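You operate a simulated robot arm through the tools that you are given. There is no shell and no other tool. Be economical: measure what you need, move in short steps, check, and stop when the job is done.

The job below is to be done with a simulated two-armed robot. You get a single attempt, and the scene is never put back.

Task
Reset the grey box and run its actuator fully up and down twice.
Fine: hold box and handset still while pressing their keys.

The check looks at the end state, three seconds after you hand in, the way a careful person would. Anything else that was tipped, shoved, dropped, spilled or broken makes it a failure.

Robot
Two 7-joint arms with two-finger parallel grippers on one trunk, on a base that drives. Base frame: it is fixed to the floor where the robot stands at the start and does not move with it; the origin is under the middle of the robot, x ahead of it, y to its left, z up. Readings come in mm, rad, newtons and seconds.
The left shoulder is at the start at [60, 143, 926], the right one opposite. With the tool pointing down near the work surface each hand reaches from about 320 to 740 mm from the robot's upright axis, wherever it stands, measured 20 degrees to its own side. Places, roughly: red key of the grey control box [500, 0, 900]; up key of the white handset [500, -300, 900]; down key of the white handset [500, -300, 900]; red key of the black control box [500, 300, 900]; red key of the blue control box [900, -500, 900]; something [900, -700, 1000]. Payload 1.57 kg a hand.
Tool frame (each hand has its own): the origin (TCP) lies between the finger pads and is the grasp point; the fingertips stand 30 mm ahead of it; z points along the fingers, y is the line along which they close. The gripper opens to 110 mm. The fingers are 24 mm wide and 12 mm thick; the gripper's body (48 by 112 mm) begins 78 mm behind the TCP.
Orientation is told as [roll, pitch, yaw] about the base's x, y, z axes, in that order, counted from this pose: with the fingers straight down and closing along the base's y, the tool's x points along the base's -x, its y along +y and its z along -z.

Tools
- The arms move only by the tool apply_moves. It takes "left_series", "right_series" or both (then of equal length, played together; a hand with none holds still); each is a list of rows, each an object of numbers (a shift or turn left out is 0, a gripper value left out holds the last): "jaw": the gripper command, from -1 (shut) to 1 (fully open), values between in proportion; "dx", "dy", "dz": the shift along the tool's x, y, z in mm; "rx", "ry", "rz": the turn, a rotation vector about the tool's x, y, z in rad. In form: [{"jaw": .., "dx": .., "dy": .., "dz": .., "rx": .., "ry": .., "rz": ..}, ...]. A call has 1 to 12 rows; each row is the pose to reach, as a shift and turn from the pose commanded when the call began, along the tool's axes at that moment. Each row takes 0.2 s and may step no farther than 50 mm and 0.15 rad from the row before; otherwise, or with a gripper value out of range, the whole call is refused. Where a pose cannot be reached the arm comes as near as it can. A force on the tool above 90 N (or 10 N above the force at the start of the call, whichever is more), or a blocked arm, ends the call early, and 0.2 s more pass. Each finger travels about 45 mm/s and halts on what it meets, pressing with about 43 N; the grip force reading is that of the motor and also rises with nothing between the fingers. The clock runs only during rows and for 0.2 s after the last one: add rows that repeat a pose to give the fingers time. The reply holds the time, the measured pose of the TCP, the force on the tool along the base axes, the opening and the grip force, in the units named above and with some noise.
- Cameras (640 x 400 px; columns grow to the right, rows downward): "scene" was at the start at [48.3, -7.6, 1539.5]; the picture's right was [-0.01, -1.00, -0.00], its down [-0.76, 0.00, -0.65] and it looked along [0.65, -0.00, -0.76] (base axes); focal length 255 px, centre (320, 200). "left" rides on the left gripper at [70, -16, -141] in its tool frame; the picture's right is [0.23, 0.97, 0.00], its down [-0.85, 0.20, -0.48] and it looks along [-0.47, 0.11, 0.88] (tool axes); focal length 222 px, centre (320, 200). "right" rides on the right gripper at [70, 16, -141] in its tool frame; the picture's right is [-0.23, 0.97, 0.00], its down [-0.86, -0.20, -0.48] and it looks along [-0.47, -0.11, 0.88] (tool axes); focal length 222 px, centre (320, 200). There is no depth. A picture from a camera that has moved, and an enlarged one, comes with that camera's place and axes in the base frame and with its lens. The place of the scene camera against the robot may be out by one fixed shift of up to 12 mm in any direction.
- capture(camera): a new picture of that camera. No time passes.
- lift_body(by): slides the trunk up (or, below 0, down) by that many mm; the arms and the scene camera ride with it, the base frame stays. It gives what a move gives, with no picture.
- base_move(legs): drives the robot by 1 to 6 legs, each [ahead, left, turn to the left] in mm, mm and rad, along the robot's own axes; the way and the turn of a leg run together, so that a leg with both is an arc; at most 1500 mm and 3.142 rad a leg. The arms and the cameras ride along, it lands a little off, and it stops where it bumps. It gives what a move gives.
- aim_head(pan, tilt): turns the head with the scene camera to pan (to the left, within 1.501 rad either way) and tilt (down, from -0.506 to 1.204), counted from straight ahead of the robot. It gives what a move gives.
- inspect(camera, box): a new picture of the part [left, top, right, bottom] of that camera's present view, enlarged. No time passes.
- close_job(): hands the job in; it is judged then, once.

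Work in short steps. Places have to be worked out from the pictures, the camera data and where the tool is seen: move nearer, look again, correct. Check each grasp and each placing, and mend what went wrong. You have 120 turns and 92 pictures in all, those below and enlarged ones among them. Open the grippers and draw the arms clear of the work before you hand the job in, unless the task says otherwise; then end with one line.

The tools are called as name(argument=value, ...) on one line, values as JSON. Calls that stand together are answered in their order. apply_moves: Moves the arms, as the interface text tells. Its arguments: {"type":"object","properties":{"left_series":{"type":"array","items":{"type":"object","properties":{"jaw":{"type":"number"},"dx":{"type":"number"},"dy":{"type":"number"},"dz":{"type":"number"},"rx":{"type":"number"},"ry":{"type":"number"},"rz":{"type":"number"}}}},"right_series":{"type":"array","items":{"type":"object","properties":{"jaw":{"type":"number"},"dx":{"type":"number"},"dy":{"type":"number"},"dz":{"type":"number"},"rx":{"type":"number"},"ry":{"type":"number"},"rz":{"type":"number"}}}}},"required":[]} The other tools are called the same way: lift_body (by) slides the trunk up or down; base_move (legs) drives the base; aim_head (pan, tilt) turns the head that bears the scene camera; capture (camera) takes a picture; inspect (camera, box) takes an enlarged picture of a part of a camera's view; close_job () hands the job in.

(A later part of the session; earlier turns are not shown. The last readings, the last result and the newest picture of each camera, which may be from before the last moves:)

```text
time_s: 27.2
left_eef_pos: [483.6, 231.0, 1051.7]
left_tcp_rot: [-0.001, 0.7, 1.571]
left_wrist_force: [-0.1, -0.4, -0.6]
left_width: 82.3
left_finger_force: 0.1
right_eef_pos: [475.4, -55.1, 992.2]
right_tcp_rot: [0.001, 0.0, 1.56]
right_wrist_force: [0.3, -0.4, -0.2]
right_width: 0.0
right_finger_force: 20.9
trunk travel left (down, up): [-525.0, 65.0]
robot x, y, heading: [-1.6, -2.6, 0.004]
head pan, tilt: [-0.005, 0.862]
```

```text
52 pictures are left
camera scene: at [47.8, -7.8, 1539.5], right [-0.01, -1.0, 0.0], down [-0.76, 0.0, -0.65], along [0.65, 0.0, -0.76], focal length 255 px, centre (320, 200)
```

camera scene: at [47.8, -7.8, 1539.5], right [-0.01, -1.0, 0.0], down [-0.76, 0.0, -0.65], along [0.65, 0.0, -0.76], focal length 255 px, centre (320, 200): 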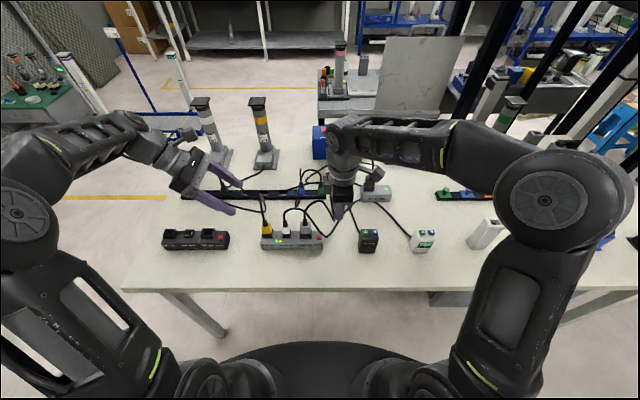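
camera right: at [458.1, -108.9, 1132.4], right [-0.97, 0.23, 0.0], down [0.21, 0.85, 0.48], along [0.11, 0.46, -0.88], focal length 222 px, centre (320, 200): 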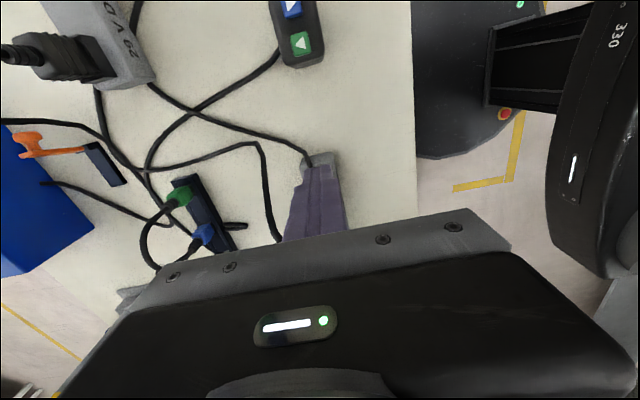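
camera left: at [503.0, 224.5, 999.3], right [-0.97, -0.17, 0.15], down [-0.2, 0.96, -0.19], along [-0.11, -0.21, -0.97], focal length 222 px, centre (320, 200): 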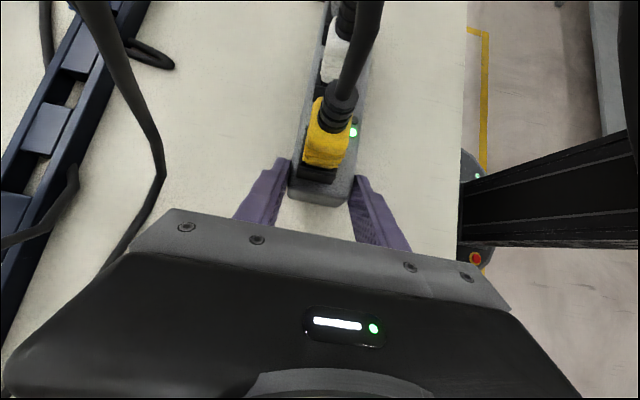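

All in place. Next I bring both hands back to plain orientation: right back to yaw 0 and over towards the handset, left untilted.

apply_moves(right_series=[{"rz": 0.13, "dz": -10, "dx": 15}, {"rz": 0.26, "dz": -20, "dx": 35}, {"rz": 0.39, "dz": -30, "dx": 60}, {"rz": 0.52, "dz": -30, "dx": 85}, {"rz": 0.65, "dz": -30, "dx": 110}, {"rz": 0.78, "dz": -30, "dx": 135}, {"rz": 0.91, "dz": -30, "dx": 160}, {"rz": 1.04, "dz": -30, "dx": 190}, {"rz": 1.17, "dz": -30, "dx": 220}, {"rz": 1.3, "dz": -30, "dx": 245}, {"rz": 1.43, "dz": -30, "dx": 265, "dy": 20}, {"rz": 1.56, "dz": -30, "dx": 275, "dy": 50}], left_series=[{"ry": -0.06, "jaw": -1}, {"ry": -0.12}, {"ry": -0.18}, {"ry": -0.24}, {"ry": -0.3}, {"ry": -0.36}, {"ry": -0.42}, {"ry": -0.48}, {"ry": -0.54}, {"ry": -0.6}, {"ry": -0.66}, {"ry": -0.7}])

apply_moves(left_series=[{"rz": 0.13}, {"rz": 0.26}, {"rz": 0.39}, {"rz": 0.52}, {"rz": 0.65}, {"rz": 0.78}, {"rz": 0.91}, {"rz": 1.04}, {"rz": 1.17}, {"rz": 1.3}, {"rz": 1.43}, {"rz": 1.57}])

```text
time_s: 29.8
left_eef_pos: [485.2, 227.5, 1050.6]
left_tcp_rot: [0.001, -0.001, 1.571]
left_wrist_force: [-0.4, 0.0, -0.1]
left_width: 0.0
left_finger_force: 21.0
right_eef_pos: [420.0, -326.1, 1020.2]
right_tcp_rot: [0.0, -0.001, -0.002]
right_wrist_force: [-0.1, 0.2, -0.3]
right_width: 0.0
right_finger_force: 21.5
trunk travel left (down, up): [-525.0, 65.0]
robot x, y, heading: [-3.4, 0.2, -0.001]
head pan, tilt: [-0.005, 0.862]
```

```text
time_s: 32.4
left_eef_pos: [487.1, 228.3, 1049.9]
left_tcp_rot: [0.0, 0.0, -0.002]
left_wrist_force: [-0.3, -0.1, 0.1]
left_width: 0.2
left_finger_force: 21.4
right_eef_pos: [420.9, -326.8, 1020.8]
right_tcp_rot: [-0.001, 0.001, -0.001]
right_wrist_force: [0.4, 0.2, -0.1]
right_width: 0.0
right_finger_force: 21.4
trunk travel left (down, up): [-525.0, 65.0]
robot x, y, heading: [2.5, -1.6, 0.003]
head pan, tilt: [-0.005, 0.862]
```

Both hands are neutral. I drive 60 mm back and 220 mm right so the handset lies in easy reach of both hands.

base_move(legs=[[-60, 0, 0], [0, -220, 0]])

capture(camera="scene")

capture(camera="left")

```text
time_s: 34.6
left_eef_pos: [427.0, 7.9, 1052.4]
left_tcp_rot: [-0.002, 0.001, 0.0]
left_wrist_force: [-0.8, 0.2, 0.6]
left_width: 0.0
left_finger_force: 21.2
right_eef_pos: [359.8, -546.9, 1020.5]
right_tcp_rot: [0.001, 0.001, -0.002]
right_wrist_force: [0.3, -0.7, 0.4]
right_width: 0.0
right_finger_force: 21.4
trunk travel left (down, up): [-525.0, 65.0]
robot x, y, heading: [-56.7, -224.5, -0.002]
head pan, tilt: [-0.005, 0.862]
```

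```text
51 pictures are left
camera scene: at [-12.4, -228.0, 1539.5], right [-0.01, -1.0, 0.0], down [-0.76, 0.01, -0.65], along [0.65, 0.0, -0.76], focal length 255 px, centre (320, 200)
```

scene: 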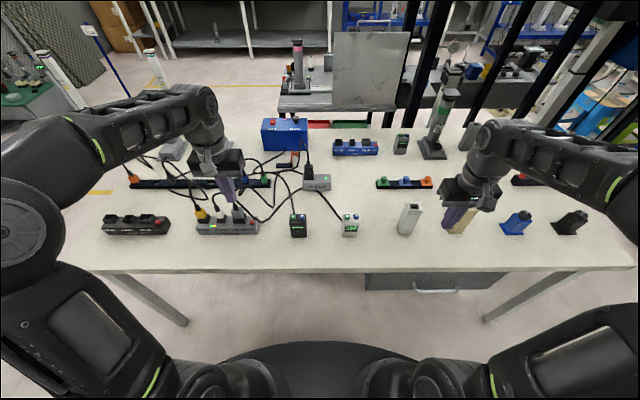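

```text
50 pictures are left
camera left: at [356.9, -8.6, 1191.5], right [-0.23, 0.97, 0.0], down [0.85, 0.2, 0.48], along [0.47, 0.11, -0.88], focal length 222 px, centre (320, 200)
```

left: 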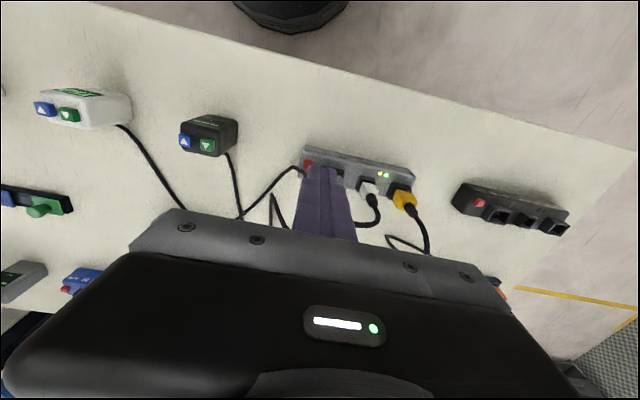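

Handset and second-base geometry agree. Right hand: move over in front of the handset, open, and tilt fingers forward.

apply_moves(right_series=[{"jaw": 0.5, "dy": 37, "ry": -0.12}, {"dy": 75, "ry": -0.24}, {"dy": 112, "ry": -0.36}, {"dy": 150, "ry": -0.48}, {"dy": 187, "ry": -0.6}, {"dy": 224, "ry": -0.7}, {"dy": 224, "ry": -0.7, "dz": 40, "dx": 0}])

capture(camera="right")

capture(camera="scene")

```text
time_s: 36.2
left_eef_pos: [427.9, 9.4, 1051.9]
left_tcp_rot: [-0.001, 0.001, 0.002]
left_wrist_force: [-0.6, 0.4, -0.1]
left_width: 0.0
left_finger_force: 21.8
right_eef_pos: [369.9, -317.3, 983.5]
right_tcp_rot: [-0.002, -0.696, 0.001]
right_wrist_force: [0.5, 0.7, 0.1]
right_width: 82.5
right_finger_force: 0.1
right hand out of reach, approached as far as the arm can: row 7
trunk travel left (down, up): [-525.0, 65.0]
robot x, y, heading: [-55.7, -216.9, -0.005]
head pan, tilt: [-0.005, 0.862]
```

```text
49 pictures are left
camera right: at [226.4, -300.4, 1049.2], right [0.18, 0.97, 0.14], down [0.35, -0.2, 0.92], along [0.92, -0.11, -0.38], focal length 222 px, centre (320, 200)
```

right: 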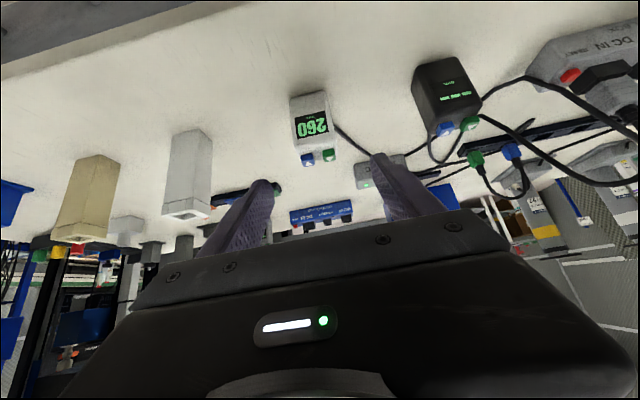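

```text
48 pictures are left
camera scene: at [-10.6, -226.7, 1539.4], right [-0.01, -1.0, 0.0], down [-0.76, 0.01, -0.65], along [0.65, 0.0, -0.76], focal length 255 px, centre (320, 200)
```

scene: 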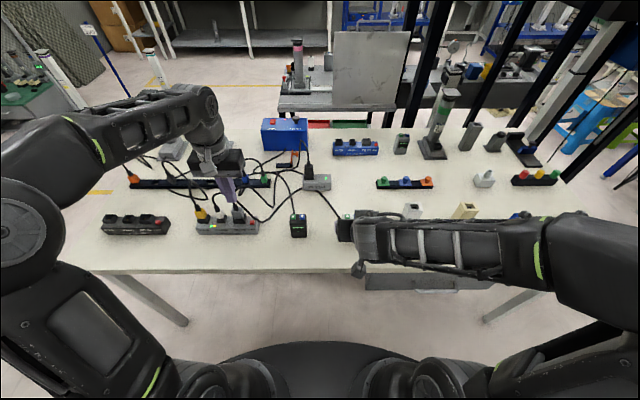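

The tilted pose is near the inner reach limit; I drive another 90 mm back and then measure the handset from the new low view.

base_move(legs=[[-90, 0, 0]])

inspect(camera="right", box=[256, 80, 384, 180])

```text
time_s: 37.4
left_eef_pos: [333.9, 8.5, 1051.9]
left_tcp_rot: [-0.002, -0.002, -0.001]
left_wrist_force: [-1.1, 0.2, -0.1]
left_width: 0.1
left_finger_force: 21.5
right_eef_pos: [277.2, -316.8, 985.4]
right_tcp_rot: [0.0, -0.698, -0.001]
right_wrist_force: [-0.4, -0.2, -0.3]
right_width: 82.7
right_finger_force: 0.0
trunk travel left (down, up): [-525.0, 65.0]
robot x, y, heading: [-152.1, -219.6, -0.0]
head pan, tilt: [-0.005, 0.862]
```

```text
4.00 times, centred on (320, 130) of right
camera zoom: at [133.5, -300.3, 1050.3], right [0.18, 0.97, 0.15], down [0.35, -0.2, 0.92], along [0.92, -0.11, -0.37], focal length 888 px, centre (320, 480)
```

zoom: 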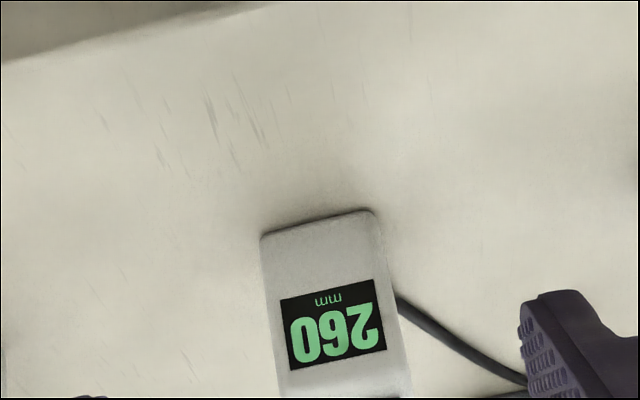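

Handset front foot at [455,-322,800], 50 mm wide, unmoved. Approach with the right hand to 80 mm short of the grip.

apply_moves(right_series=[{"dx": -12, "dz": 35, "dy": -1}, {"dx": -24, "dz": 70, "dy": -3}, {"dx": -36, "dz": 105, "dy": -5}, {"dx": -48, "dz": 138, "dy": -5}, {"dx": -48, "dz": 138, "dy": -5}])

capture(camera="right")

```text
time_s: 38.6
left_eef_pos: [334.6, 8.1, 1049.4]
left_tcp_rot: [-0.001, 0.003, 0.0]
left_wrist_force: [0.2, 0.3, -0.1]
left_width: 0.2
left_finger_force: 21.6
right_eef_pos: [402.2, -325.2, 913.0]
right_tcp_rot: [-0.002, -0.698, -0.002]
right_wrist_force: [-1.3, 0.3, 0.1]
right_width: 82.3
right_finger_force: 0.1
trunk travel left (down, up): [-525.0, 65.0]
robot x, y, heading: [-149.9, -220.4, 0.0]
head pan, tilt: [-0.005, 0.862]
```

```text
46 pictures are left
camera right: at [258.8, -308.6, 978.3], right [0.18, 0.97, 0.14], down [0.35, -0.2, 0.92], along [0.92, -0.11, -0.37], focal length 222 px, centre (320, 200)
```

right: 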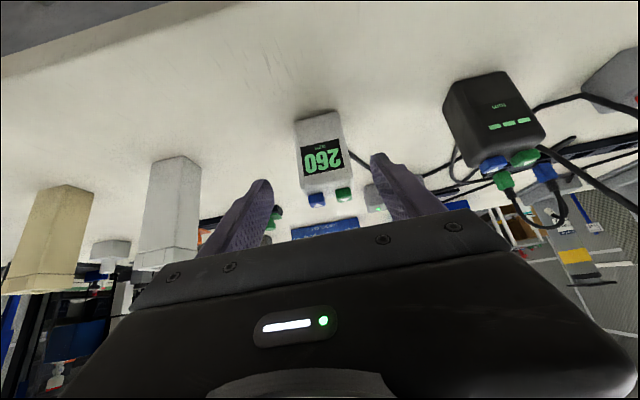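

Centred. Advance the last 82 mm so the fingers straddle the handset's sides low down.

apply_moves(right_series=[{"dz": 25, "dy": 3}, {"dz": 50, "dy": 3}, {"dz": 70, "dy": 3}, {"dz": 82, "dy": 3}, {"dz": 82, "dy": 3}])

capture(camera="right")

inspect(camera="scene", box=[270, 180, 430, 280])

```text
time_s: 39.8
left_eef_pos: [335.5, 7.8, 1050.7]
left_tcp_rot: [-0.002, -0.001, 0.001]
left_wrist_force: [-0.5, 0.0, -0.7]
left_width: 0.0
left_finger_force: 21.5
right_eef_pos: [455.9, -320.8, 848.6]
right_tcp_rot: [-0.001, -0.699, -0.002]
right_wrist_force: [-0.8, 0.5, -0.2]
right_width: 82.6
right_finger_force: 0.1
trunk travel left (down, up): [-525.0, 65.0]
robot x, y, heading: [-150.4, -217.9, -0.004]
head pan, tilt: [-0.005, 0.862]
```

```text
45 pictures are left
camera right: at [312.0, -304.3, 913.1], right [0.18, 0.97, 0.14], down [0.35, -0.2, 0.92], along [0.92, -0.11, -0.37], focal length 222 px, centre (320, 200)
```

right: 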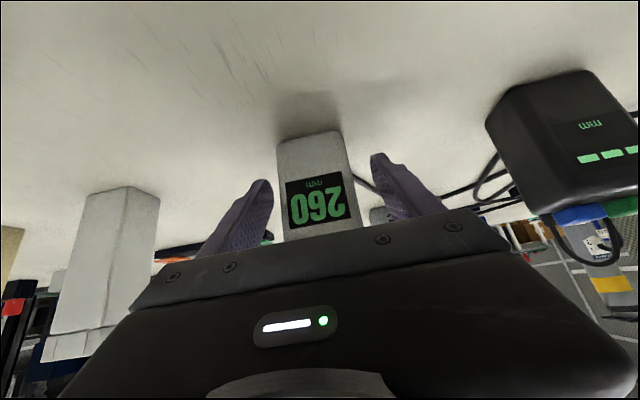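

```text
4.00 times, centred on (350, 230) of scene
camera zoom: at [-103.3, -226.3, 1539.5], right [-0.01, -1.0, 0.0], down [-0.76, 0.01, -0.65], along [0.65, 0.0, -0.76], focal length 1019 px, centre (200, 80)
```

zoom: 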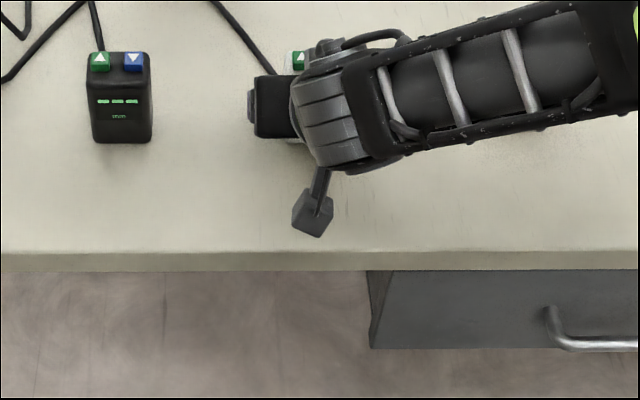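

Fingers straddle it, slightly right of centre; shift 2.5 mm and close gently.

apply_moves(right_series=[{"dy": -2.5}, {"dy": -2.5, "jaw": 0.2}, {"dy": -2.5, "jaw": 0.05}, {"dy": -2.5, "jaw": -0.05}, {"dy": -2.5, "jaw": -0.12}, {"dy": -2.5, "jaw": -0.2}, {"dy": -2.5, "jaw": -0.2}])

capture(camera="right")

```text
time_s: 41.4
left_eef_pos: [335.0, 9.2, 1050.9]
left_tcp_rot: [0.0, -0.001, -0.001]
left_wrist_force: [0.5, 0.6, -1.3]
left_width: 0.2
left_finger_force: 21.1
right_eef_pos: [455.4, -322.8, 846.4]
right_tcp_rot: [-0.002, -0.697, -0.001]
right_wrist_force: [0.3, 0.1, 0.7]
right_width: 53.3
right_finger_force: 43.2
trunk travel left (down, up): [-525.0, 65.0]
robot x, y, heading: [-150.1, -219.3, 0.002]
head pan, tilt: [-0.005, 0.862]
```

```text
43 pictures are left
camera right: at [312.3, -306.3, 912.6], right [0.18, 0.97, 0.14], down [0.35, -0.2, 0.92], along [0.92, -0.11, -0.37], focal length 222 px, centre (320, 200)
```

right: 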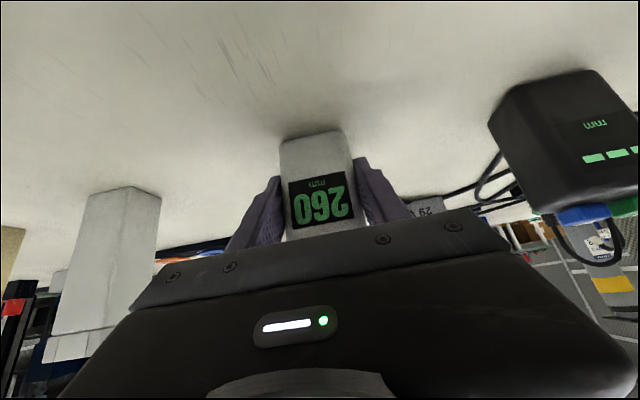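

Handset gripped (53 mm) and the right camera keeps the display in view. Bring the closed left hand over the keys, high, first forward then to the right.

apply_moves(left_series=[{"dx": -45}, {"dx": -90}, {"dx": -135}, {"dx": -135, "dy": -45}, {"dx": -135, "dy": -90}, {"dx": -135, "dy": -135}, {"dx": -135, "dy": -180}, {"dx": -135, "dy": -225}, {"dx": -135, "dy": -260}])

capture(camera="scene")

capture(camera="left")

```text
time_s: 43.4
left_eef_pos: [411.2, -192.0, 1088.5]
left_tcp_rot: [-0.042, -0.042, 0.026]
left_wrist_force: [0.4, 0.6, -0.4]
left_width: 0.0
left_finger_force: 21.2
left hand out of reach, approached as far as the arm can: row 3, 4, 5, 6, 7, 8, 9
right_eef_pos: [461.0, -321.3, 847.7]
right_tcp_rot: [-0.004, -0.697, 0.001]
right_wrist_force: [2.1, -1.5, 5.2]
right_width: 53.4
right_finger_force: 43.0
trunk travel left (down, up): [-525.0, 65.0]
robot x, y, heading: [-152.8, -215.6, 0.004]
head pan, tilt: [-0.005, 0.862]
```

```text
42 pictures are left
camera scene: at [-98.3, -224.3, 1539.5], right [-0.01, -1.0, 0.0], down [-0.76, 0.0, -0.65], along [0.65, 0.0, -0.76], focal length 255 px, centre (320, 200)
```

scene: 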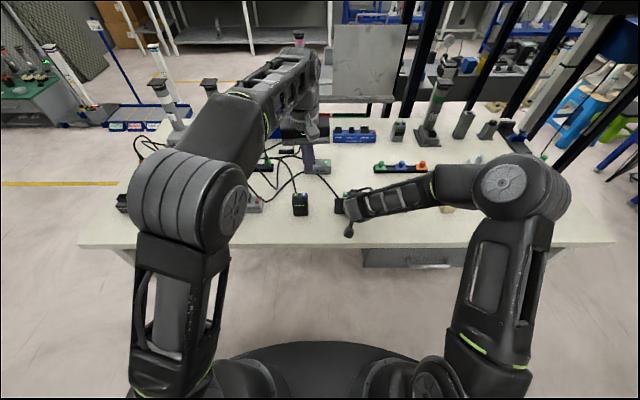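

```text
41 pictures are left
camera left: at [336.0, -203.4, 1225.3], right [-0.25, 0.97, -0.05], down [0.83, 0.24, 0.5], along [0.5, 0.08, -0.86], focal length 222 px, centre (320, 200)
```

left: 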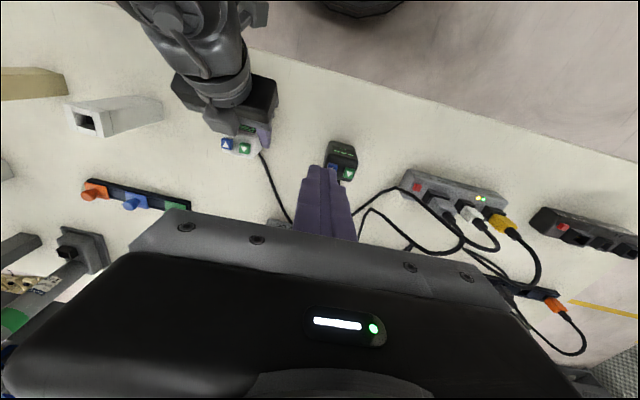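

The left hand hits its outer reach at this height, and the base seems to have shifted ~5 mm (right TCP x 461). I lower the left hand (reach grows lower) and check whether that settles.

apply_moves(left_series=[{"dz": 20}, {"dz": 40}, {"dz": 60}, {"dz": 80}, {"dz": 80}])

inspect(camera="left", box=[160, 80, 400, 230])

```text
time_s: 44.6
left_eef_pos: [408.9, -193.4, 1004.8]
left_tcp_rot: [-0.042, -0.046, 0.017]
left_wrist_force: [-0.1, 0.1, 0.2]
left_width: 0.1
left_finger_force: 21.3
right_eef_pos: [455.2, -322.0, 847.9]
right_tcp_rot: [-0.002, -0.697, -0.002]
right_wrist_force: [-0.2, -0.4, 1.2]
right_width: 53.4
right_finger_force: 43.2
trunk travel left (down, up): [-525.0, 65.0]
robot x, y, heading: [-151.8, -221.9, -0.002]
head pan, tilt: [-0.005, 0.862]
```

```text
2.67 times, centred on (280, 155) of left
camera zoom: at [334.7, -204.7, 1142.2], right [-0.24, 0.97, -0.05], down [0.83, 0.24, 0.51], along [0.5, 0.08, -0.86], focal length 592 px, centre (427, 320)
```

zoom: 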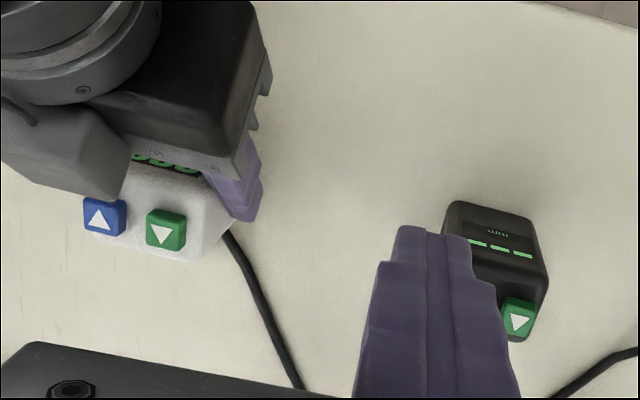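

The right hand is back at 455 (it was only a sway), so gentler motion is better. Keys re-measured: ▲ [467,-311], ▼ [468,-339]. Move the left hand slowly over ▲ at tip height ~925, levelling it.

apply_moves(left_series=[{"dz": 10, "rx": -0.01, "ry": 0.01}, {"dz": 25, "rx": -0.02, "ry": 0.02, "rz": 0.01}, {"dz": 40, "rx": -0.03, "ry": 0.035, "rz": 0.017}, {"dz": 50, "dx": -10, "rx": -0.042, "ry": 0.046, "rz": 0.017}, {"dz": 50, "dx": -25, "rx": -0.042, "ry": 0.046, "rz": 0.017}, {"dz": 50, "dx": -40, "dy": -10, "rx": -0.042, "ry": 0.046, "rz": 0.017}, {"dz": 50, "dx": -50, "dy": -25, "rx": -0.042, "ry": 0.046, "rz": 0.017}, {"dz": 50, "dx": -58, "dy": -45, "rx": -0.042, "ry": 0.046, "rz": 0.017}, {"dz": 50, "dx": -58, "dy": -65, "rx": -0.042, "ry": 0.046, "rz": 0.017}, {"dz": 50, "dx": -58, "dy": -75, "rx": -0.042, "ry": 0.046, "rz": 0.017}, {"dz": 50, "dx": -58, "dy": -75, "rx": -0.042, "ry": 0.046, "rz": 0.017}])

capture(camera="left")

capture(camera="scene")

```text
time_s: 47.0
left_eef_pos: [471.4, -259.8, 959.2]
left_tcp_rot: [0.0, 0.0, 0.002]
left_wrist_force: [-0.1, 1.0, 0.7]
left_width: 0.0
left_finger_force: 21.3
left hand out of reach, approached as far as the arm can: row 10, 11
right_eef_pos: [456.6, -322.0, 846.9]
right_tcp_rot: [0.0, -0.697, -0.002]
right_wrist_force: [-0.1, -0.2, -0.5]
right_width: 53.5
right_finger_force: 43.1
trunk travel left (down, up): [-525.0, 65.0]
robot x, y, heading: [-150.0, -217.9, -0.001]
head pan, tilt: [-0.005, 0.862]
```

```text
39 pictures are left
camera left: at [401.4, -276.0, 1100.1], right [-0.23, 0.97, 0.0], down [0.85, 0.2, 0.48], along [0.47, 0.11, -0.88], focal length 222 px, centre (320, 200)
```

left: 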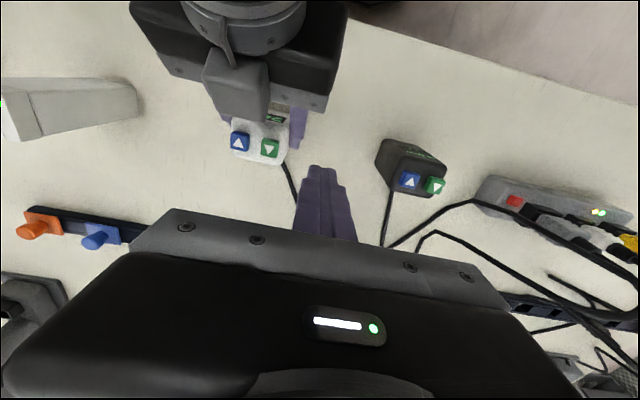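

```text
38 pictures are left
camera scene: at [-103.1, -226.4, 1539.5], right [-0.01, -1.0, 0.0], down [-0.76, 0.01, -0.65], along [0.65, 0.0, -0.76], focal length 255 px, centre (320, 200)
```

scene: 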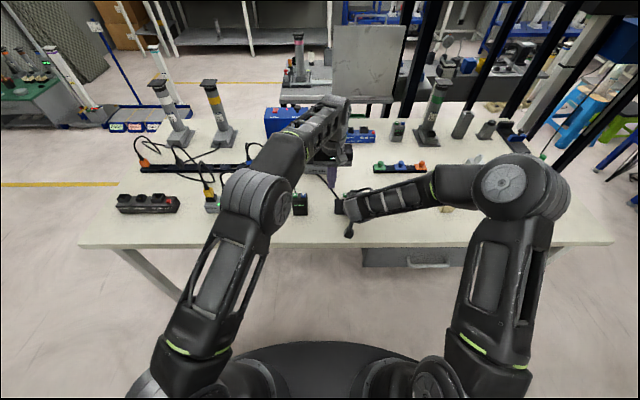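

Vertical pose is at its reach limit at y −260. I roll the left hand ~0.45 rad so its fingers point right-down (wrist stays left), then continue towards ▲.

apply_moves(left_series=[{"rx": 0.09}, {"rx": 0.18}, {"rx": 0.27}, {"rx": 0.36}, {"rx": 0.45}, {"rx": 0.45, "dy": -10, "dz": 5, "dx": 1}, {"rx": 0.45, "dy": -20, "dz": 10, "dx": 2}, {"rx": 0.45, "dy": -30, "dz": 15, "dx": 2}, {"rx": 0.45, "dy": -40, "dz": 20, "dx": 2}, {"rx": 0.45, "dy": -46, "dz": 25, "dx": 2}, {"rx": 0.45, "dy": -46, "dz": 25, "dx": 2}])

capture(camera="left")

inspect(camera="scene", box=[270, 80, 430, 240])

```text
time_s: 49.4
left_eef_pos: [468.7, -304.7, 935.3]
left_tcp_rot: [-0.451, 0.001, 0.003]
left_wrist_force: [-0.7, -0.1, -0.3]
left_width: 0.1
left_finger_force: 21.2
right_eef_pos: [455.1, -324.3, 847.3]
right_tcp_rot: [-0.002, -0.697, -0.003]
right_wrist_force: [-0.4, 0.8, -0.7]
right_width: 53.3
right_finger_force: 43.2
trunk travel left (down, up): [-525.0, 65.0]
robot x, y, heading: [-152.1, -219.3, -0.006]
head pan, tilt: [-0.005, 0.862]
```

```text
37 pictures are left
camera left: at [398.4, -259.1, 1068.5], right [-0.23, 0.88, -0.42], down [0.85, 0.39, 0.34], along [0.47, -0.28, -0.84], focal length 222 px, centre (320, 200)
```

left: 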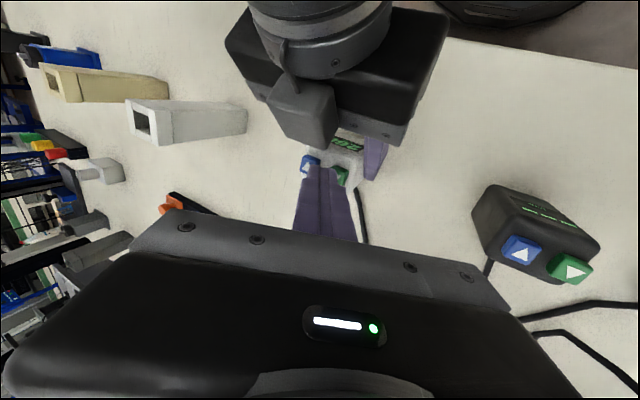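

```text
2.50 times, centred on (350, 160) of scene
camera zoom: at [-103.1, -226.4, 1539.5], right [-0.01, -1.0, 0.0], down [-0.76, 0.01, -0.65], along [0.65, 0.0, -0.76], focal length 637 px, centre (245, 300)
```

zoom: 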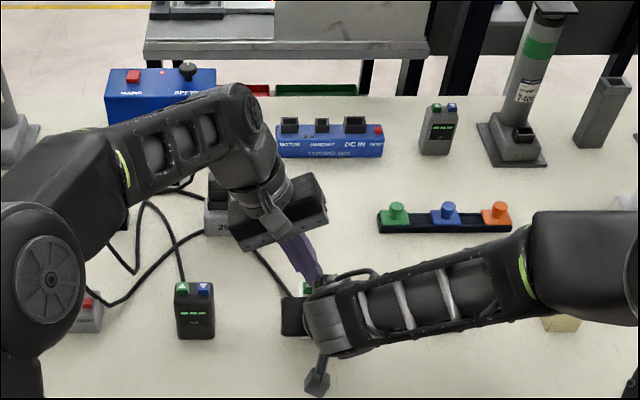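

Reached with the roll. I enlarge the left view to see tip against the keys.

inspect(camera="left", box=[272, 130, 384, 200])

```text
5.71 times, centred on (328, 165) of left
camera zoom: at [398.4, -259.1, 1068.5], right [-0.23, 0.88, -0.42], down [0.85, 0.39, 0.34], along [0.47, -0.28, -0.84], focal length 1269 px, centre (274, 400)
```

zoom: 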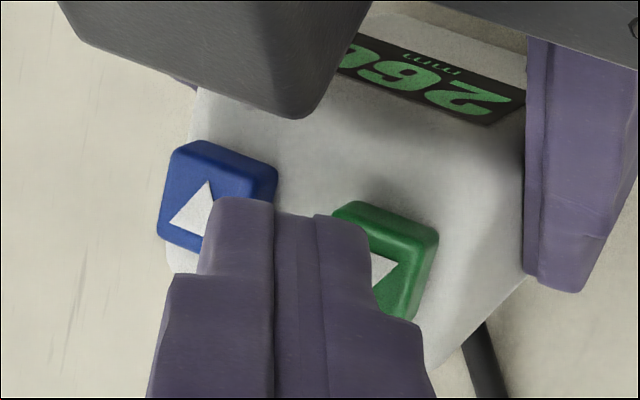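

Contact corner should be above ▲ (y≈−309). Descend 16 mm vertically in small steps and read.

apply_moves(left_series=[{"dz": 4.5, "dy": 2.2}, {"dz": 9, "dy": 4.4}, {"dz": 10.8, "dy": 5.2}, {"dz": 12.6, "dy": 6.1}])

inspect(camera="left", box=[272, 130, 384, 200])

```text
time_s: 50.4
left_eef_pos: [468.7, -306.5, 922.2]
left_tcp_rot: [-0.451, -0.001, 0.002]
left_wrist_force: [1.2, 0.7, 6.6]
left_width: 0.3
left_finger_force: 21.4
right_eef_pos: [456.0, -324.1, 848.3]
right_tcp_rot: [-0.001, -0.696, -0.002]
right_wrist_force: [1.0, -1.0, -3.8]
right_width: 53.6
right_finger_force: 43.4
trunk travel left (down, up): [-525.0, 65.0]
robot x, y, heading: [-154.2, -217.0, -0.006]
head pan, tilt: [-0.005, 0.862]
```

```text
5.71 times, centred on (328, 165) of left
camera zoom: at [398.5, -259.5, 1055.2], right [-0.23, 0.88, -0.43], down [0.85, 0.39, 0.35], along [0.47, -0.28, -0.84], focal length 1269 px, centre (274, 400)
```

zoom: 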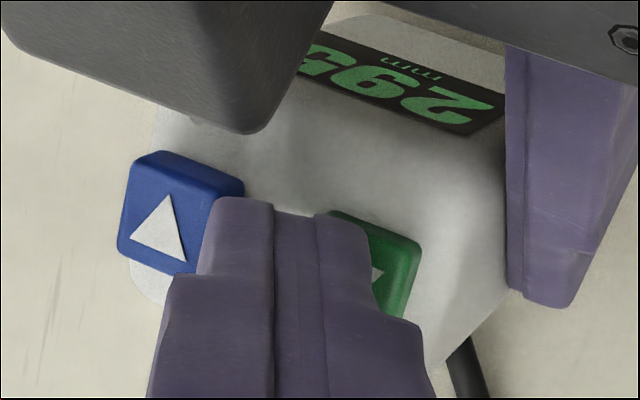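

▲ is pressed: the display climbs (295), force 6.6 N taken partly by the holding hand. Keep holding and watch.

apply_moves(left_series=[{"dz": 0}, {"dz": 0}, {"dz": 0}, {"dz": 0}, {"dz": 0}, {"dz": 0}, {"dz": 0}, {"dz": 0}, {"dz": 0}, {"dz": 0}])

capture(camera="scene")

inspect(camera="left", box=[272, 130, 384, 200])

```text
time_s: 52.6
left_eef_pos: [467.4, -305.7, 921.6]
left_tcp_rot: [-0.449, 0.0, 0.001]
left_wrist_force: [-0.4, 0.0, 9.7]
left_width: 0.0
left_finger_force: 21.2
right_eef_pos: [455.4, -323.9, 847.7]
right_tcp_rot: [-0.002, -0.696, 0.0]
right_wrist_force: [1.1, -0.5, -6.6]
right_width: 53.1
right_finger_force: 43.4
trunk travel left (down, up): [-525.0, 65.0]
robot x, y, heading: [-149.1, -220.2, -0.0]
head pan, tilt: [-0.005, 0.862]
```

```text
33 pictures are left
camera scene: at [-103.5, -226.5, 1539.5], right [-0.01, -1.0, 0.0], down [-0.76, 0.01, -0.65], along [0.65, 0.0, -0.76], focal length 255 px, centre (320, 200)
```

scene: 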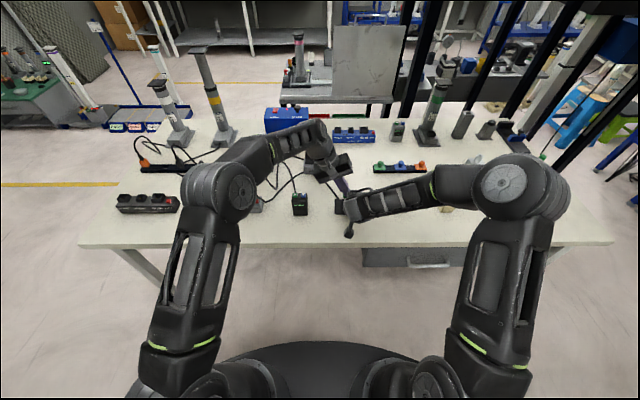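

```text
5.71 times, centred on (328, 165) of left
camera zoom: at [398.0, -259.7, 1054.6], right [-0.23, 0.88, -0.42], down [0.85, 0.39, 0.34], along [0.47, -0.28, -0.84], focal length 1269 px, centre (274, 400)
```

zoom: 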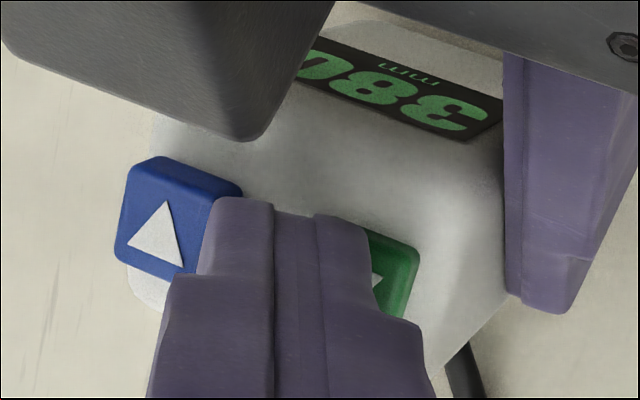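

The yellow-banded column has extended; display 380. Hold longer to see whether that is the top end.

apply_moves(left_series=[{"dz": 0}, {"dz": 0}, {"dz": 0}, {"dz": 0}, {"dz": 0}, {"dz": 0}])

inspect(camera="left", box=[272, 130, 384, 200])

```text
time_s: 54.0
left_eef_pos: [467.0, -305.3, 920.3]
left_tcp_rot: [-0.45, -0.001, 0.003]
left_wrist_force: [-0.2, 0.1, 9.3]
left_width: 0.0
left_finger_force: 21.6
right_eef_pos: [455.5, -324.4, 847.7]
right_tcp_rot: [-0.001, -0.695, -0.001]
right_wrist_force: [0.6, -1.0, -6.7]
right_width: 53.1
right_finger_force: 43.5
trunk travel left (down, up): [-525.0, 65.0]
robot x, y, heading: [-151.5, -218.8, -0.003]
head pan, tilt: [-0.005, 0.862]
```

```text
5.71 times, centred on (328, 165) of left
camera zoom: at [398.1, -259.6, 1054.6], right [-0.23, 0.88, -0.42], down [0.85, 0.39, 0.34], along [0.47, -0.28, -0.84], focal length 1269 px, centre (274, 400)
```

zoom: 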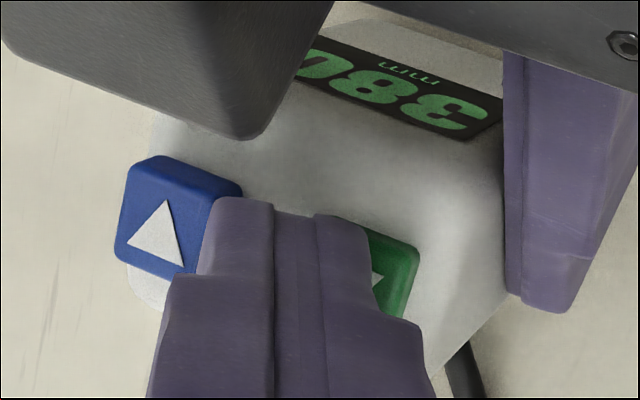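

380 stays: that is the top. Lift, shift 28 mm to ▼, and press it.

apply_moves(left_series=[{"dz": -6, "dy": -2.9}, {"dz": -12.6, "dy": -6.1}, {"dz": -6.5, "dy": -18.7}, {"dz": -0.4, "dy": -31.3}, {"dz": 6, "dy": -28.2}, {"dz": 10.6, "dy": -26}, {"dz": 12.2, "dy": -25.2}, {"dz": 12.2, "dy": -25.2}, {"dz": 12.2, "dy": -25.2}, {"dz": 12.2, "dy": -25.2}])

inspect(camera="left", box=[272, 130, 384, 200])

```text
time_s: 56.2
left_eef_pos: [468.5, -336.0, 921.7]
left_tcp_rot: [-0.453, 0.0, 0.0]
left_wrist_force: [1.1, -1.2, 10.3]
left_width: 0.0
left_finger_force: 21.5
right_eef_pos: [456.8, -323.5, 848.1]
right_tcp_rot: [-0.002, -0.697, -0.003]
right_wrist_force: [1.4, 0.0, -4.9]
right_width: 53.6
right_finger_force: 42.6
trunk travel left (down, up): [-525.0, 65.0]
robot x, y, heading: [-150.7, -218.9, 0.001]
head pan, tilt: [-0.005, 0.862]
```

```text
5.71 times, centred on (328, 165) of left
camera zoom: at [399.1, -288.0, 1054.7], right [-0.23, 0.88, -0.43], down [0.85, 0.39, 0.34], along [0.47, -0.28, -0.84], focal length 1269 px, centre (274, 400)
```

zoom: 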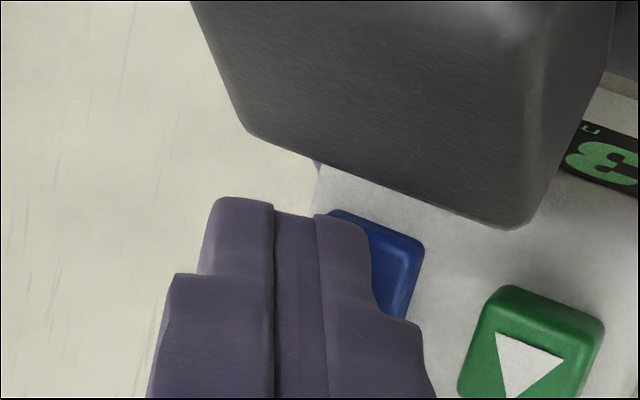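

▼ is pressed (10 N). The display is hidden from this side; I hold on 2.4 s and then read it with the right camera.

apply_moves(left_series=[{"dz": 0}, {"dz": 0}, {"dz": 0}, {"dz": 0}, {"dz": 0}, {"dz": 0}, {"dz": 0}, {"dz": 0}, {"dz": 0}, {"dz": 0}, {"dz": 0}, {"dz": 0}])

inspect(camera="right", box=[240, 110, 400, 210])

```text
time_s: 58.8
left_eef_pos: [468.8, -334.5, 920.7]
left_tcp_rot: [-0.45, -0.001, 0.003]
left_wrist_force: [-1.0, 0.7, 11.0]
left_width: 0.1
left_finger_force: 21.2
right_eef_pos: [456.0, -322.6, 846.8]
right_tcp_rot: [-0.002, -0.697, -0.002]
right_wrist_force: [0.1, 0.0, -7.3]
right_width: 53.4
right_finger_force: 43.3
trunk travel left (down, up): [-525.0, 65.0]
robot x, y, heading: [-153.1, -218.9, -0.003]
head pan, tilt: [-0.005, 0.862]
```

```text
4.00 times, centred on (320, 160) of right
camera zoom: at [312.0, -306.5, 912.6], right [0.18, 0.97, 0.14], down [0.35, -0.2, 0.92], along [0.92, -0.11, -0.37], focal length 888 px, centre (320, 360)
```

zoom: 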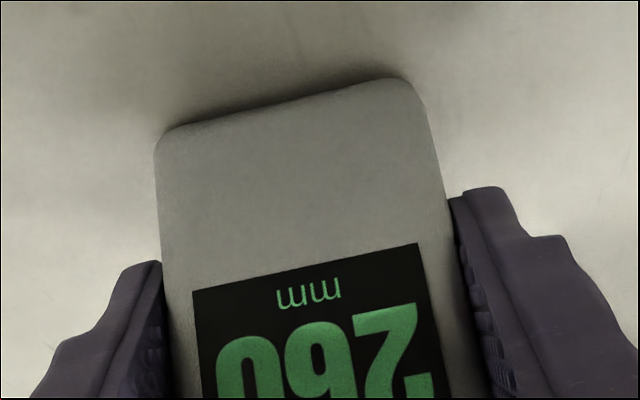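

260 shown. I hold 1 s more to be sure it is the bottom end, and read again.

apply_moves(left_series=[{"dz": 0}, {"dz": 0}, {"dz": 0}, {"dz": 0}, {"dz": 0}])

inspect(camera="right", box=[240, 130, 400, 230])

```text
time_s: 60.0
left_eef_pos: [467.9, -335.2, 921.1]
left_tcp_rot: [-0.448, 0.002, 0.002]
left_wrist_force: [-0.3, -0.1, 10.3]
left_width: 0.1
left_finger_force: 21.1
right_eef_pos: [455.9, -323.7, 847.3]
right_tcp_rot: [-0.002, -0.695, -0.001]
right_wrist_force: [-1.0, -0.5, -6.9]
right_width: 53.3
right_finger_force: 42.9
trunk travel left (down, up): [-525.0, 65.0]
robot x, y, heading: [-152.8, -218.5, -0.007]
head pan, tilt: [-0.005, 0.862]
```

```text
4.00 times, centred on (320, 180) of right
camera zoom: at [312.0, -306.4, 912.6], right [0.18, 0.97, 0.14], down [0.35, -0.2, 0.92], along [0.92, -0.11, -0.37], focal length 888 px, centre (320, 280)
```

zoom: 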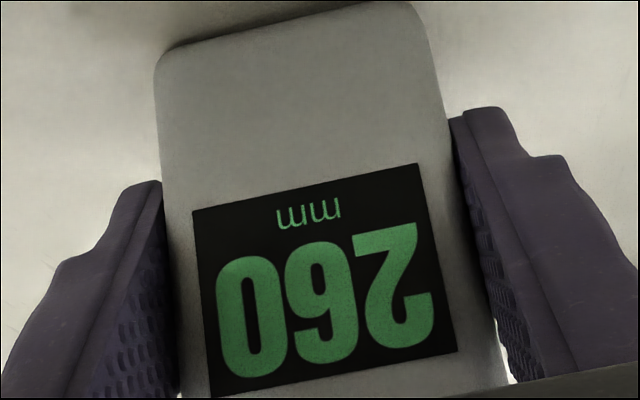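

First cycle complete (380 → 260). Second: lift, shift back to ▲, press and hold.

apply_moves(left_series=[{"dz": -6, "dy": -2.9}, {"dz": -12.6, "dy": -6.1}, {"dz": -18.7, "dy": 6.5}, {"dz": -24.8, "dy": 19.1}, {"dz": -18.4, "dy": 22.2}, {"dz": -13.8, "dy": 24.4}, {"dz": -12.2, "dy": 25.2}, {"dz": -12.2, "dy": 25.2}, {"dz": -12.2, "dy": 25.2}, {"dz": -12.2, "dy": 25.2}, {"dz": -12.2, "dy": 25.2}, {"dz": -12.2, "dy": 25.2}])

apply_moves(left_series=[{"dz": 0}, {"dz": 0}, {"dz": 0}, {"dz": 0}, {"dz": 0}, {"dz": 0}, {"dz": 0}, {"dz": 0}, {"dz": 0}, {"dz": 0}, {"dz": 0}, {"dz": 0}])

inspect(camera="right", box=[240, 130, 400, 230])

```text
time_s: 62.6
left_eef_pos: [468.3, -305.7, 920.8]
left_tcp_rot: [-0.45, 0.0, 0.001]
left_wrist_force: [-0.5, 0.0, 6.8]
left_width: 0.1
left_finger_force: 21.3
right_eef_pos: [456.5, -323.7, 848.3]
right_tcp_rot: [-0.002, -0.696, -0.002]
right_wrist_force: [1.4, -0.3, -2.7]
right_width: 53.4
right_finger_force: 43.4
trunk travel left (down, up): [-525.0, 65.0]
robot x, y, heading: [-149.5, -220.0, -0.001]
head pan, tilt: [-0.005, 0.862]
```

```text
time_s: 65.2
left_eef_pos: [467.9, -306.1, 920.4]
left_tcp_rot: [-0.45, 0.001, 0.0]
left_wrist_force: [0.1, -0.7, 6.2]
left_width: 0.0
left_finger_force: 21.3
right_eef_pos: [456.3, -323.0, 848.3]
right_tcp_rot: [-0.002, -0.697, -0.003]
right_wrist_force: [0.2, 0.3, -3.7]
right_width: 53.2
right_finger_force: 43.0
trunk travel left (down, up): [-525.0, 65.0]
robot x, y, heading: [-152.4, -219.3, -0.0]
head pan, tilt: [-0.005, 0.862]
```

```text
4.00 times, centred on (320, 180) of right
camera zoom: at [312.1, -306.4, 912.6], right [0.18, 0.97, 0.14], down [0.35, -0.2, 0.92], along [0.92, -0.11, -0.37], focal length 888 px, centre (320, 280)
```

zoom: 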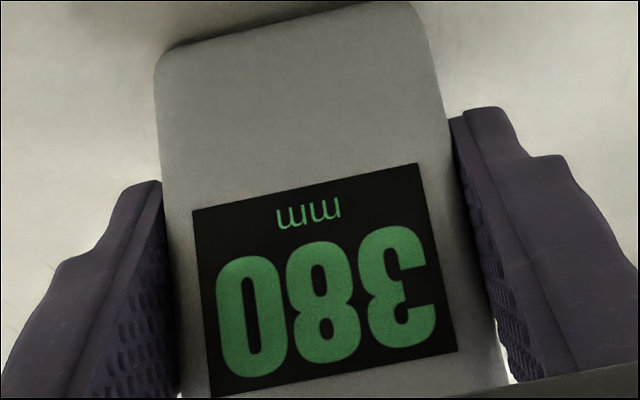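

380 again. Now ▼ for the second time, held long enough.

apply_moves(left_series=[{"dz": -6, "dy": -2.9}, {"dz": -12.6, "dy": -6.1}, {"dz": -6.5, "dy": -18.7}, {"dz": -0.4, "dy": -31.3}, {"dz": 6, "dy": -28.2}, {"dz": 10.6, "dy": -26}, {"dz": 12.2, "dy": -25.2}, {"dz": 12.2, "dy": -25.2}, {"dz": 12.2, "dy": -25.2}, {"dz": 12.2, "dy": -25.2}, {"dz": 12.2, "dy": -25.2}, {"dz": 12.2, "dy": -25.2}])

apply_moves(left_series=[{"dz": 0}, {"dz": 0}, {"dz": 0}, {"dz": 0}, {"dz": 0}, {"dz": 0}, {"dz": 0}, {"dz": 0}, {"dz": 0}, {"dz": 0}, {"dz": 0}, {"dz": 0}])

inspect(camera="right", box=[240, 130, 400, 230])

capture(camera="scene")

```text
time_s: 67.8
left_eef_pos: [467.7, -333.0, 922.4]
left_tcp_rot: [-0.451, 0.0, 0.003]
left_wrist_force: [-0.2, -1.1, 7.5]
left_width: 0.0
left_finger_force: 21.5
right_eef_pos: [456.7, -323.4, 847.3]
right_tcp_rot: [-0.001, -0.695, -0.002]
right_wrist_force: [1.8, 0.2, -2.7]
right_width: 53.2
right_finger_force: 42.8
trunk travel left (down, up): [-525.0, 65.0]
robot x, y, heading: [-153.0, -216.8, -0.002]
head pan, tilt: [-0.005, 0.862]
```

```text
time_s: 70.4
left_eef_pos: [468.0, -332.9, 921.4]
left_tcp_rot: [-0.449, -0.001, 0.002]
left_wrist_force: [0.9, -0.2, 8.4]
left_width: 0.2
left_finger_force: 20.9
right_eef_pos: [456.5, -323.1, 848.3]
right_tcp_rot: [-0.003, -0.695, -0.001]
right_wrist_force: [-0.5, -0.3, -4.2]
right_width: 53.3
right_finger_force: 42.7
trunk travel left (down, up): [-525.0, 65.0]
robot x, y, heading: [-150.6, -216.6, -0.001]
head pan, tilt: [-0.005, 0.862]
```

```text
4.00 times, centred on (320, 180) of right
camera zoom: at [312.1, -306.4, 912.6], right [0.18, 0.97, 0.14], down [0.35, -0.2, 0.92], along [0.92, -0.11, -0.37], focal length 888 px, centre (320, 280)
```

zoom: 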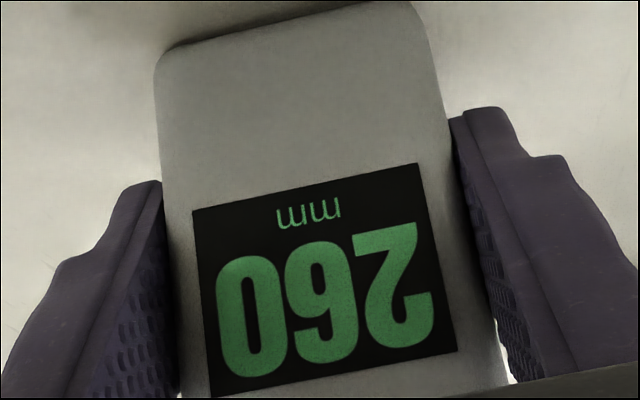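

```text
25 pictures are left
camera scene: at [-103.5, -226.4, 1539.5], right [-0.01, -1.0, 0.0], down [-0.76, 0.01, -0.65], along [0.65, 0.0, -0.76], focal length 255 px, centre (320, 200)
```

scene: 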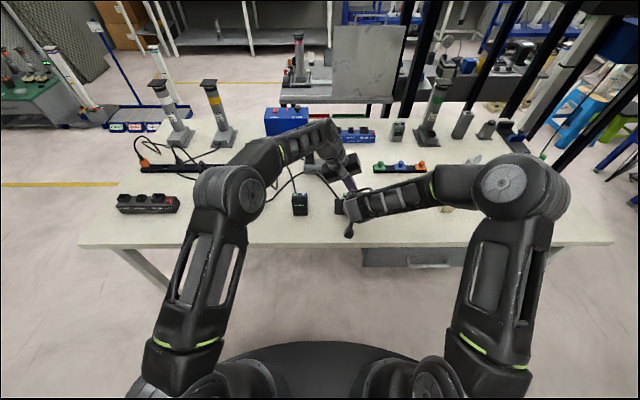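

Two full cycles done, column down. Withdraw the left hand gently up and to the left while the right still holds.

apply_moves(left_series=[{"dz": -6, "dy": -2.9}, {"dz": -14, "dy": -6.8}, {"dz": -27, "dy": -13}, {"dz": -42, "dy": -10}, {"dz": -57, "dy": 0}, {"dz": -72, "dy": 12}, {"dz": -87, "dy": 27}, {"dz": -100, "dy": 45}, {"dz": -110, "dy": 65}, {"dz": -118, "dy": 85}, {"dz": -122, "dy": 100}, {"dz": -122, "dy": 105}])

apply_moves(right_series=[{"jaw": -0.05}, {"jaw": 0.1}, {"jaw": 0.3}, {"jaw": 0.45}, {"jaw": 0.45}, {"dz": -15}, {"dz": -35}, {"dz": -60}, {"dz": -85}, {"dz": -110}])

capture(camera="right")

capture(camera="scene")

```text
time_s: 73.0
left_eef_pos: [469.4, -186.9, 983.5]
left_tcp_rot: [-0.451, -0.001, 0.003]
left_wrist_force: [1.9, -0.5, -0.7]
left_width: 0.0
left_finger_force: 21.3
right_eef_pos: [455.9, -323.6, 847.2]
right_tcp_rot: [-0.003, -0.698, -0.001]
right_wrist_force: [0.0, -0.4, 0.4]
right_width: 53.3
right_finger_force: 43.3
trunk travel left (down, up): [-525.0, 65.0]
robot x, y, heading: [-156.0, -219.8, -0.003]
head pan, tilt: [-0.005, 0.862]
```

```text
time_s: 75.2
left_eef_pos: [468.7, -186.7, 984.5]
left_tcp_rot: [-0.449, 0.0, 0.001]
left_wrist_force: [-0.9, 0.8, -0.2]
left_width: 0.0
left_finger_force: 21.7
right_eef_pos: [384.9, -320.4, 933.3]
right_tcp_rot: [-0.002, -0.695, -0.001]
right_wrist_force: [0.4, 0.6, 0.2]
right_width: 79.8
right_finger_force: 0.1
trunk travel left (down, up): [-525.0, 65.0]
robot x, y, heading: [-149.3, -220.8, -0.001]
head pan, tilt: [-0.005, 0.862]
```

```text
24 pictures are left
camera right: at [241.5, -303.9, 997.4], right [0.18, 0.97, 0.14], down [0.35, -0.2, 0.92], along [0.92, -0.11, -0.37], focal length 222 px, centre (320, 200)
```

right: 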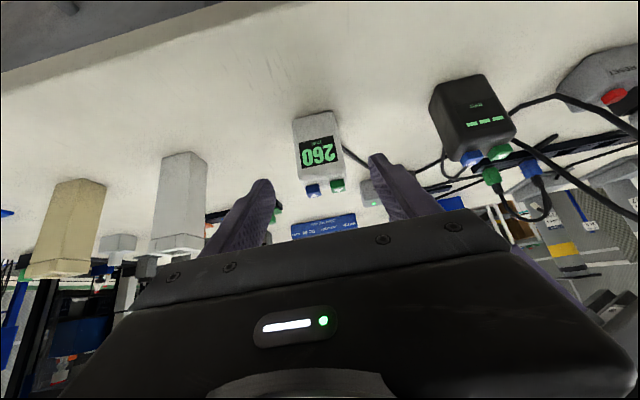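

```text
23 pictures are left
camera scene: at [-103.8, -226.3, 1539.5], right [-0.01, -1.0, 0.0], down [-0.76, 0.0, -0.65], along [0.65, 0.0, -0.76], focal length 255 px, centre (320, 200)
```

scene: 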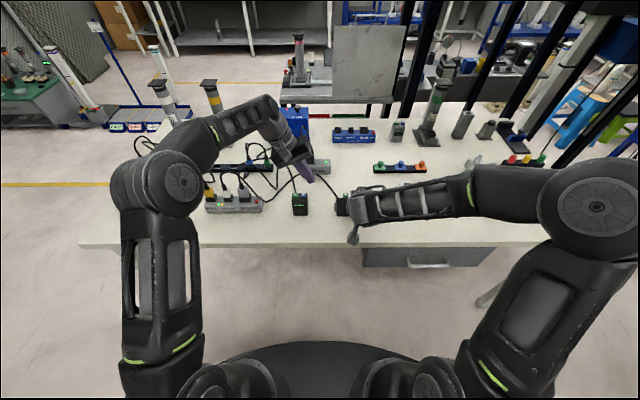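

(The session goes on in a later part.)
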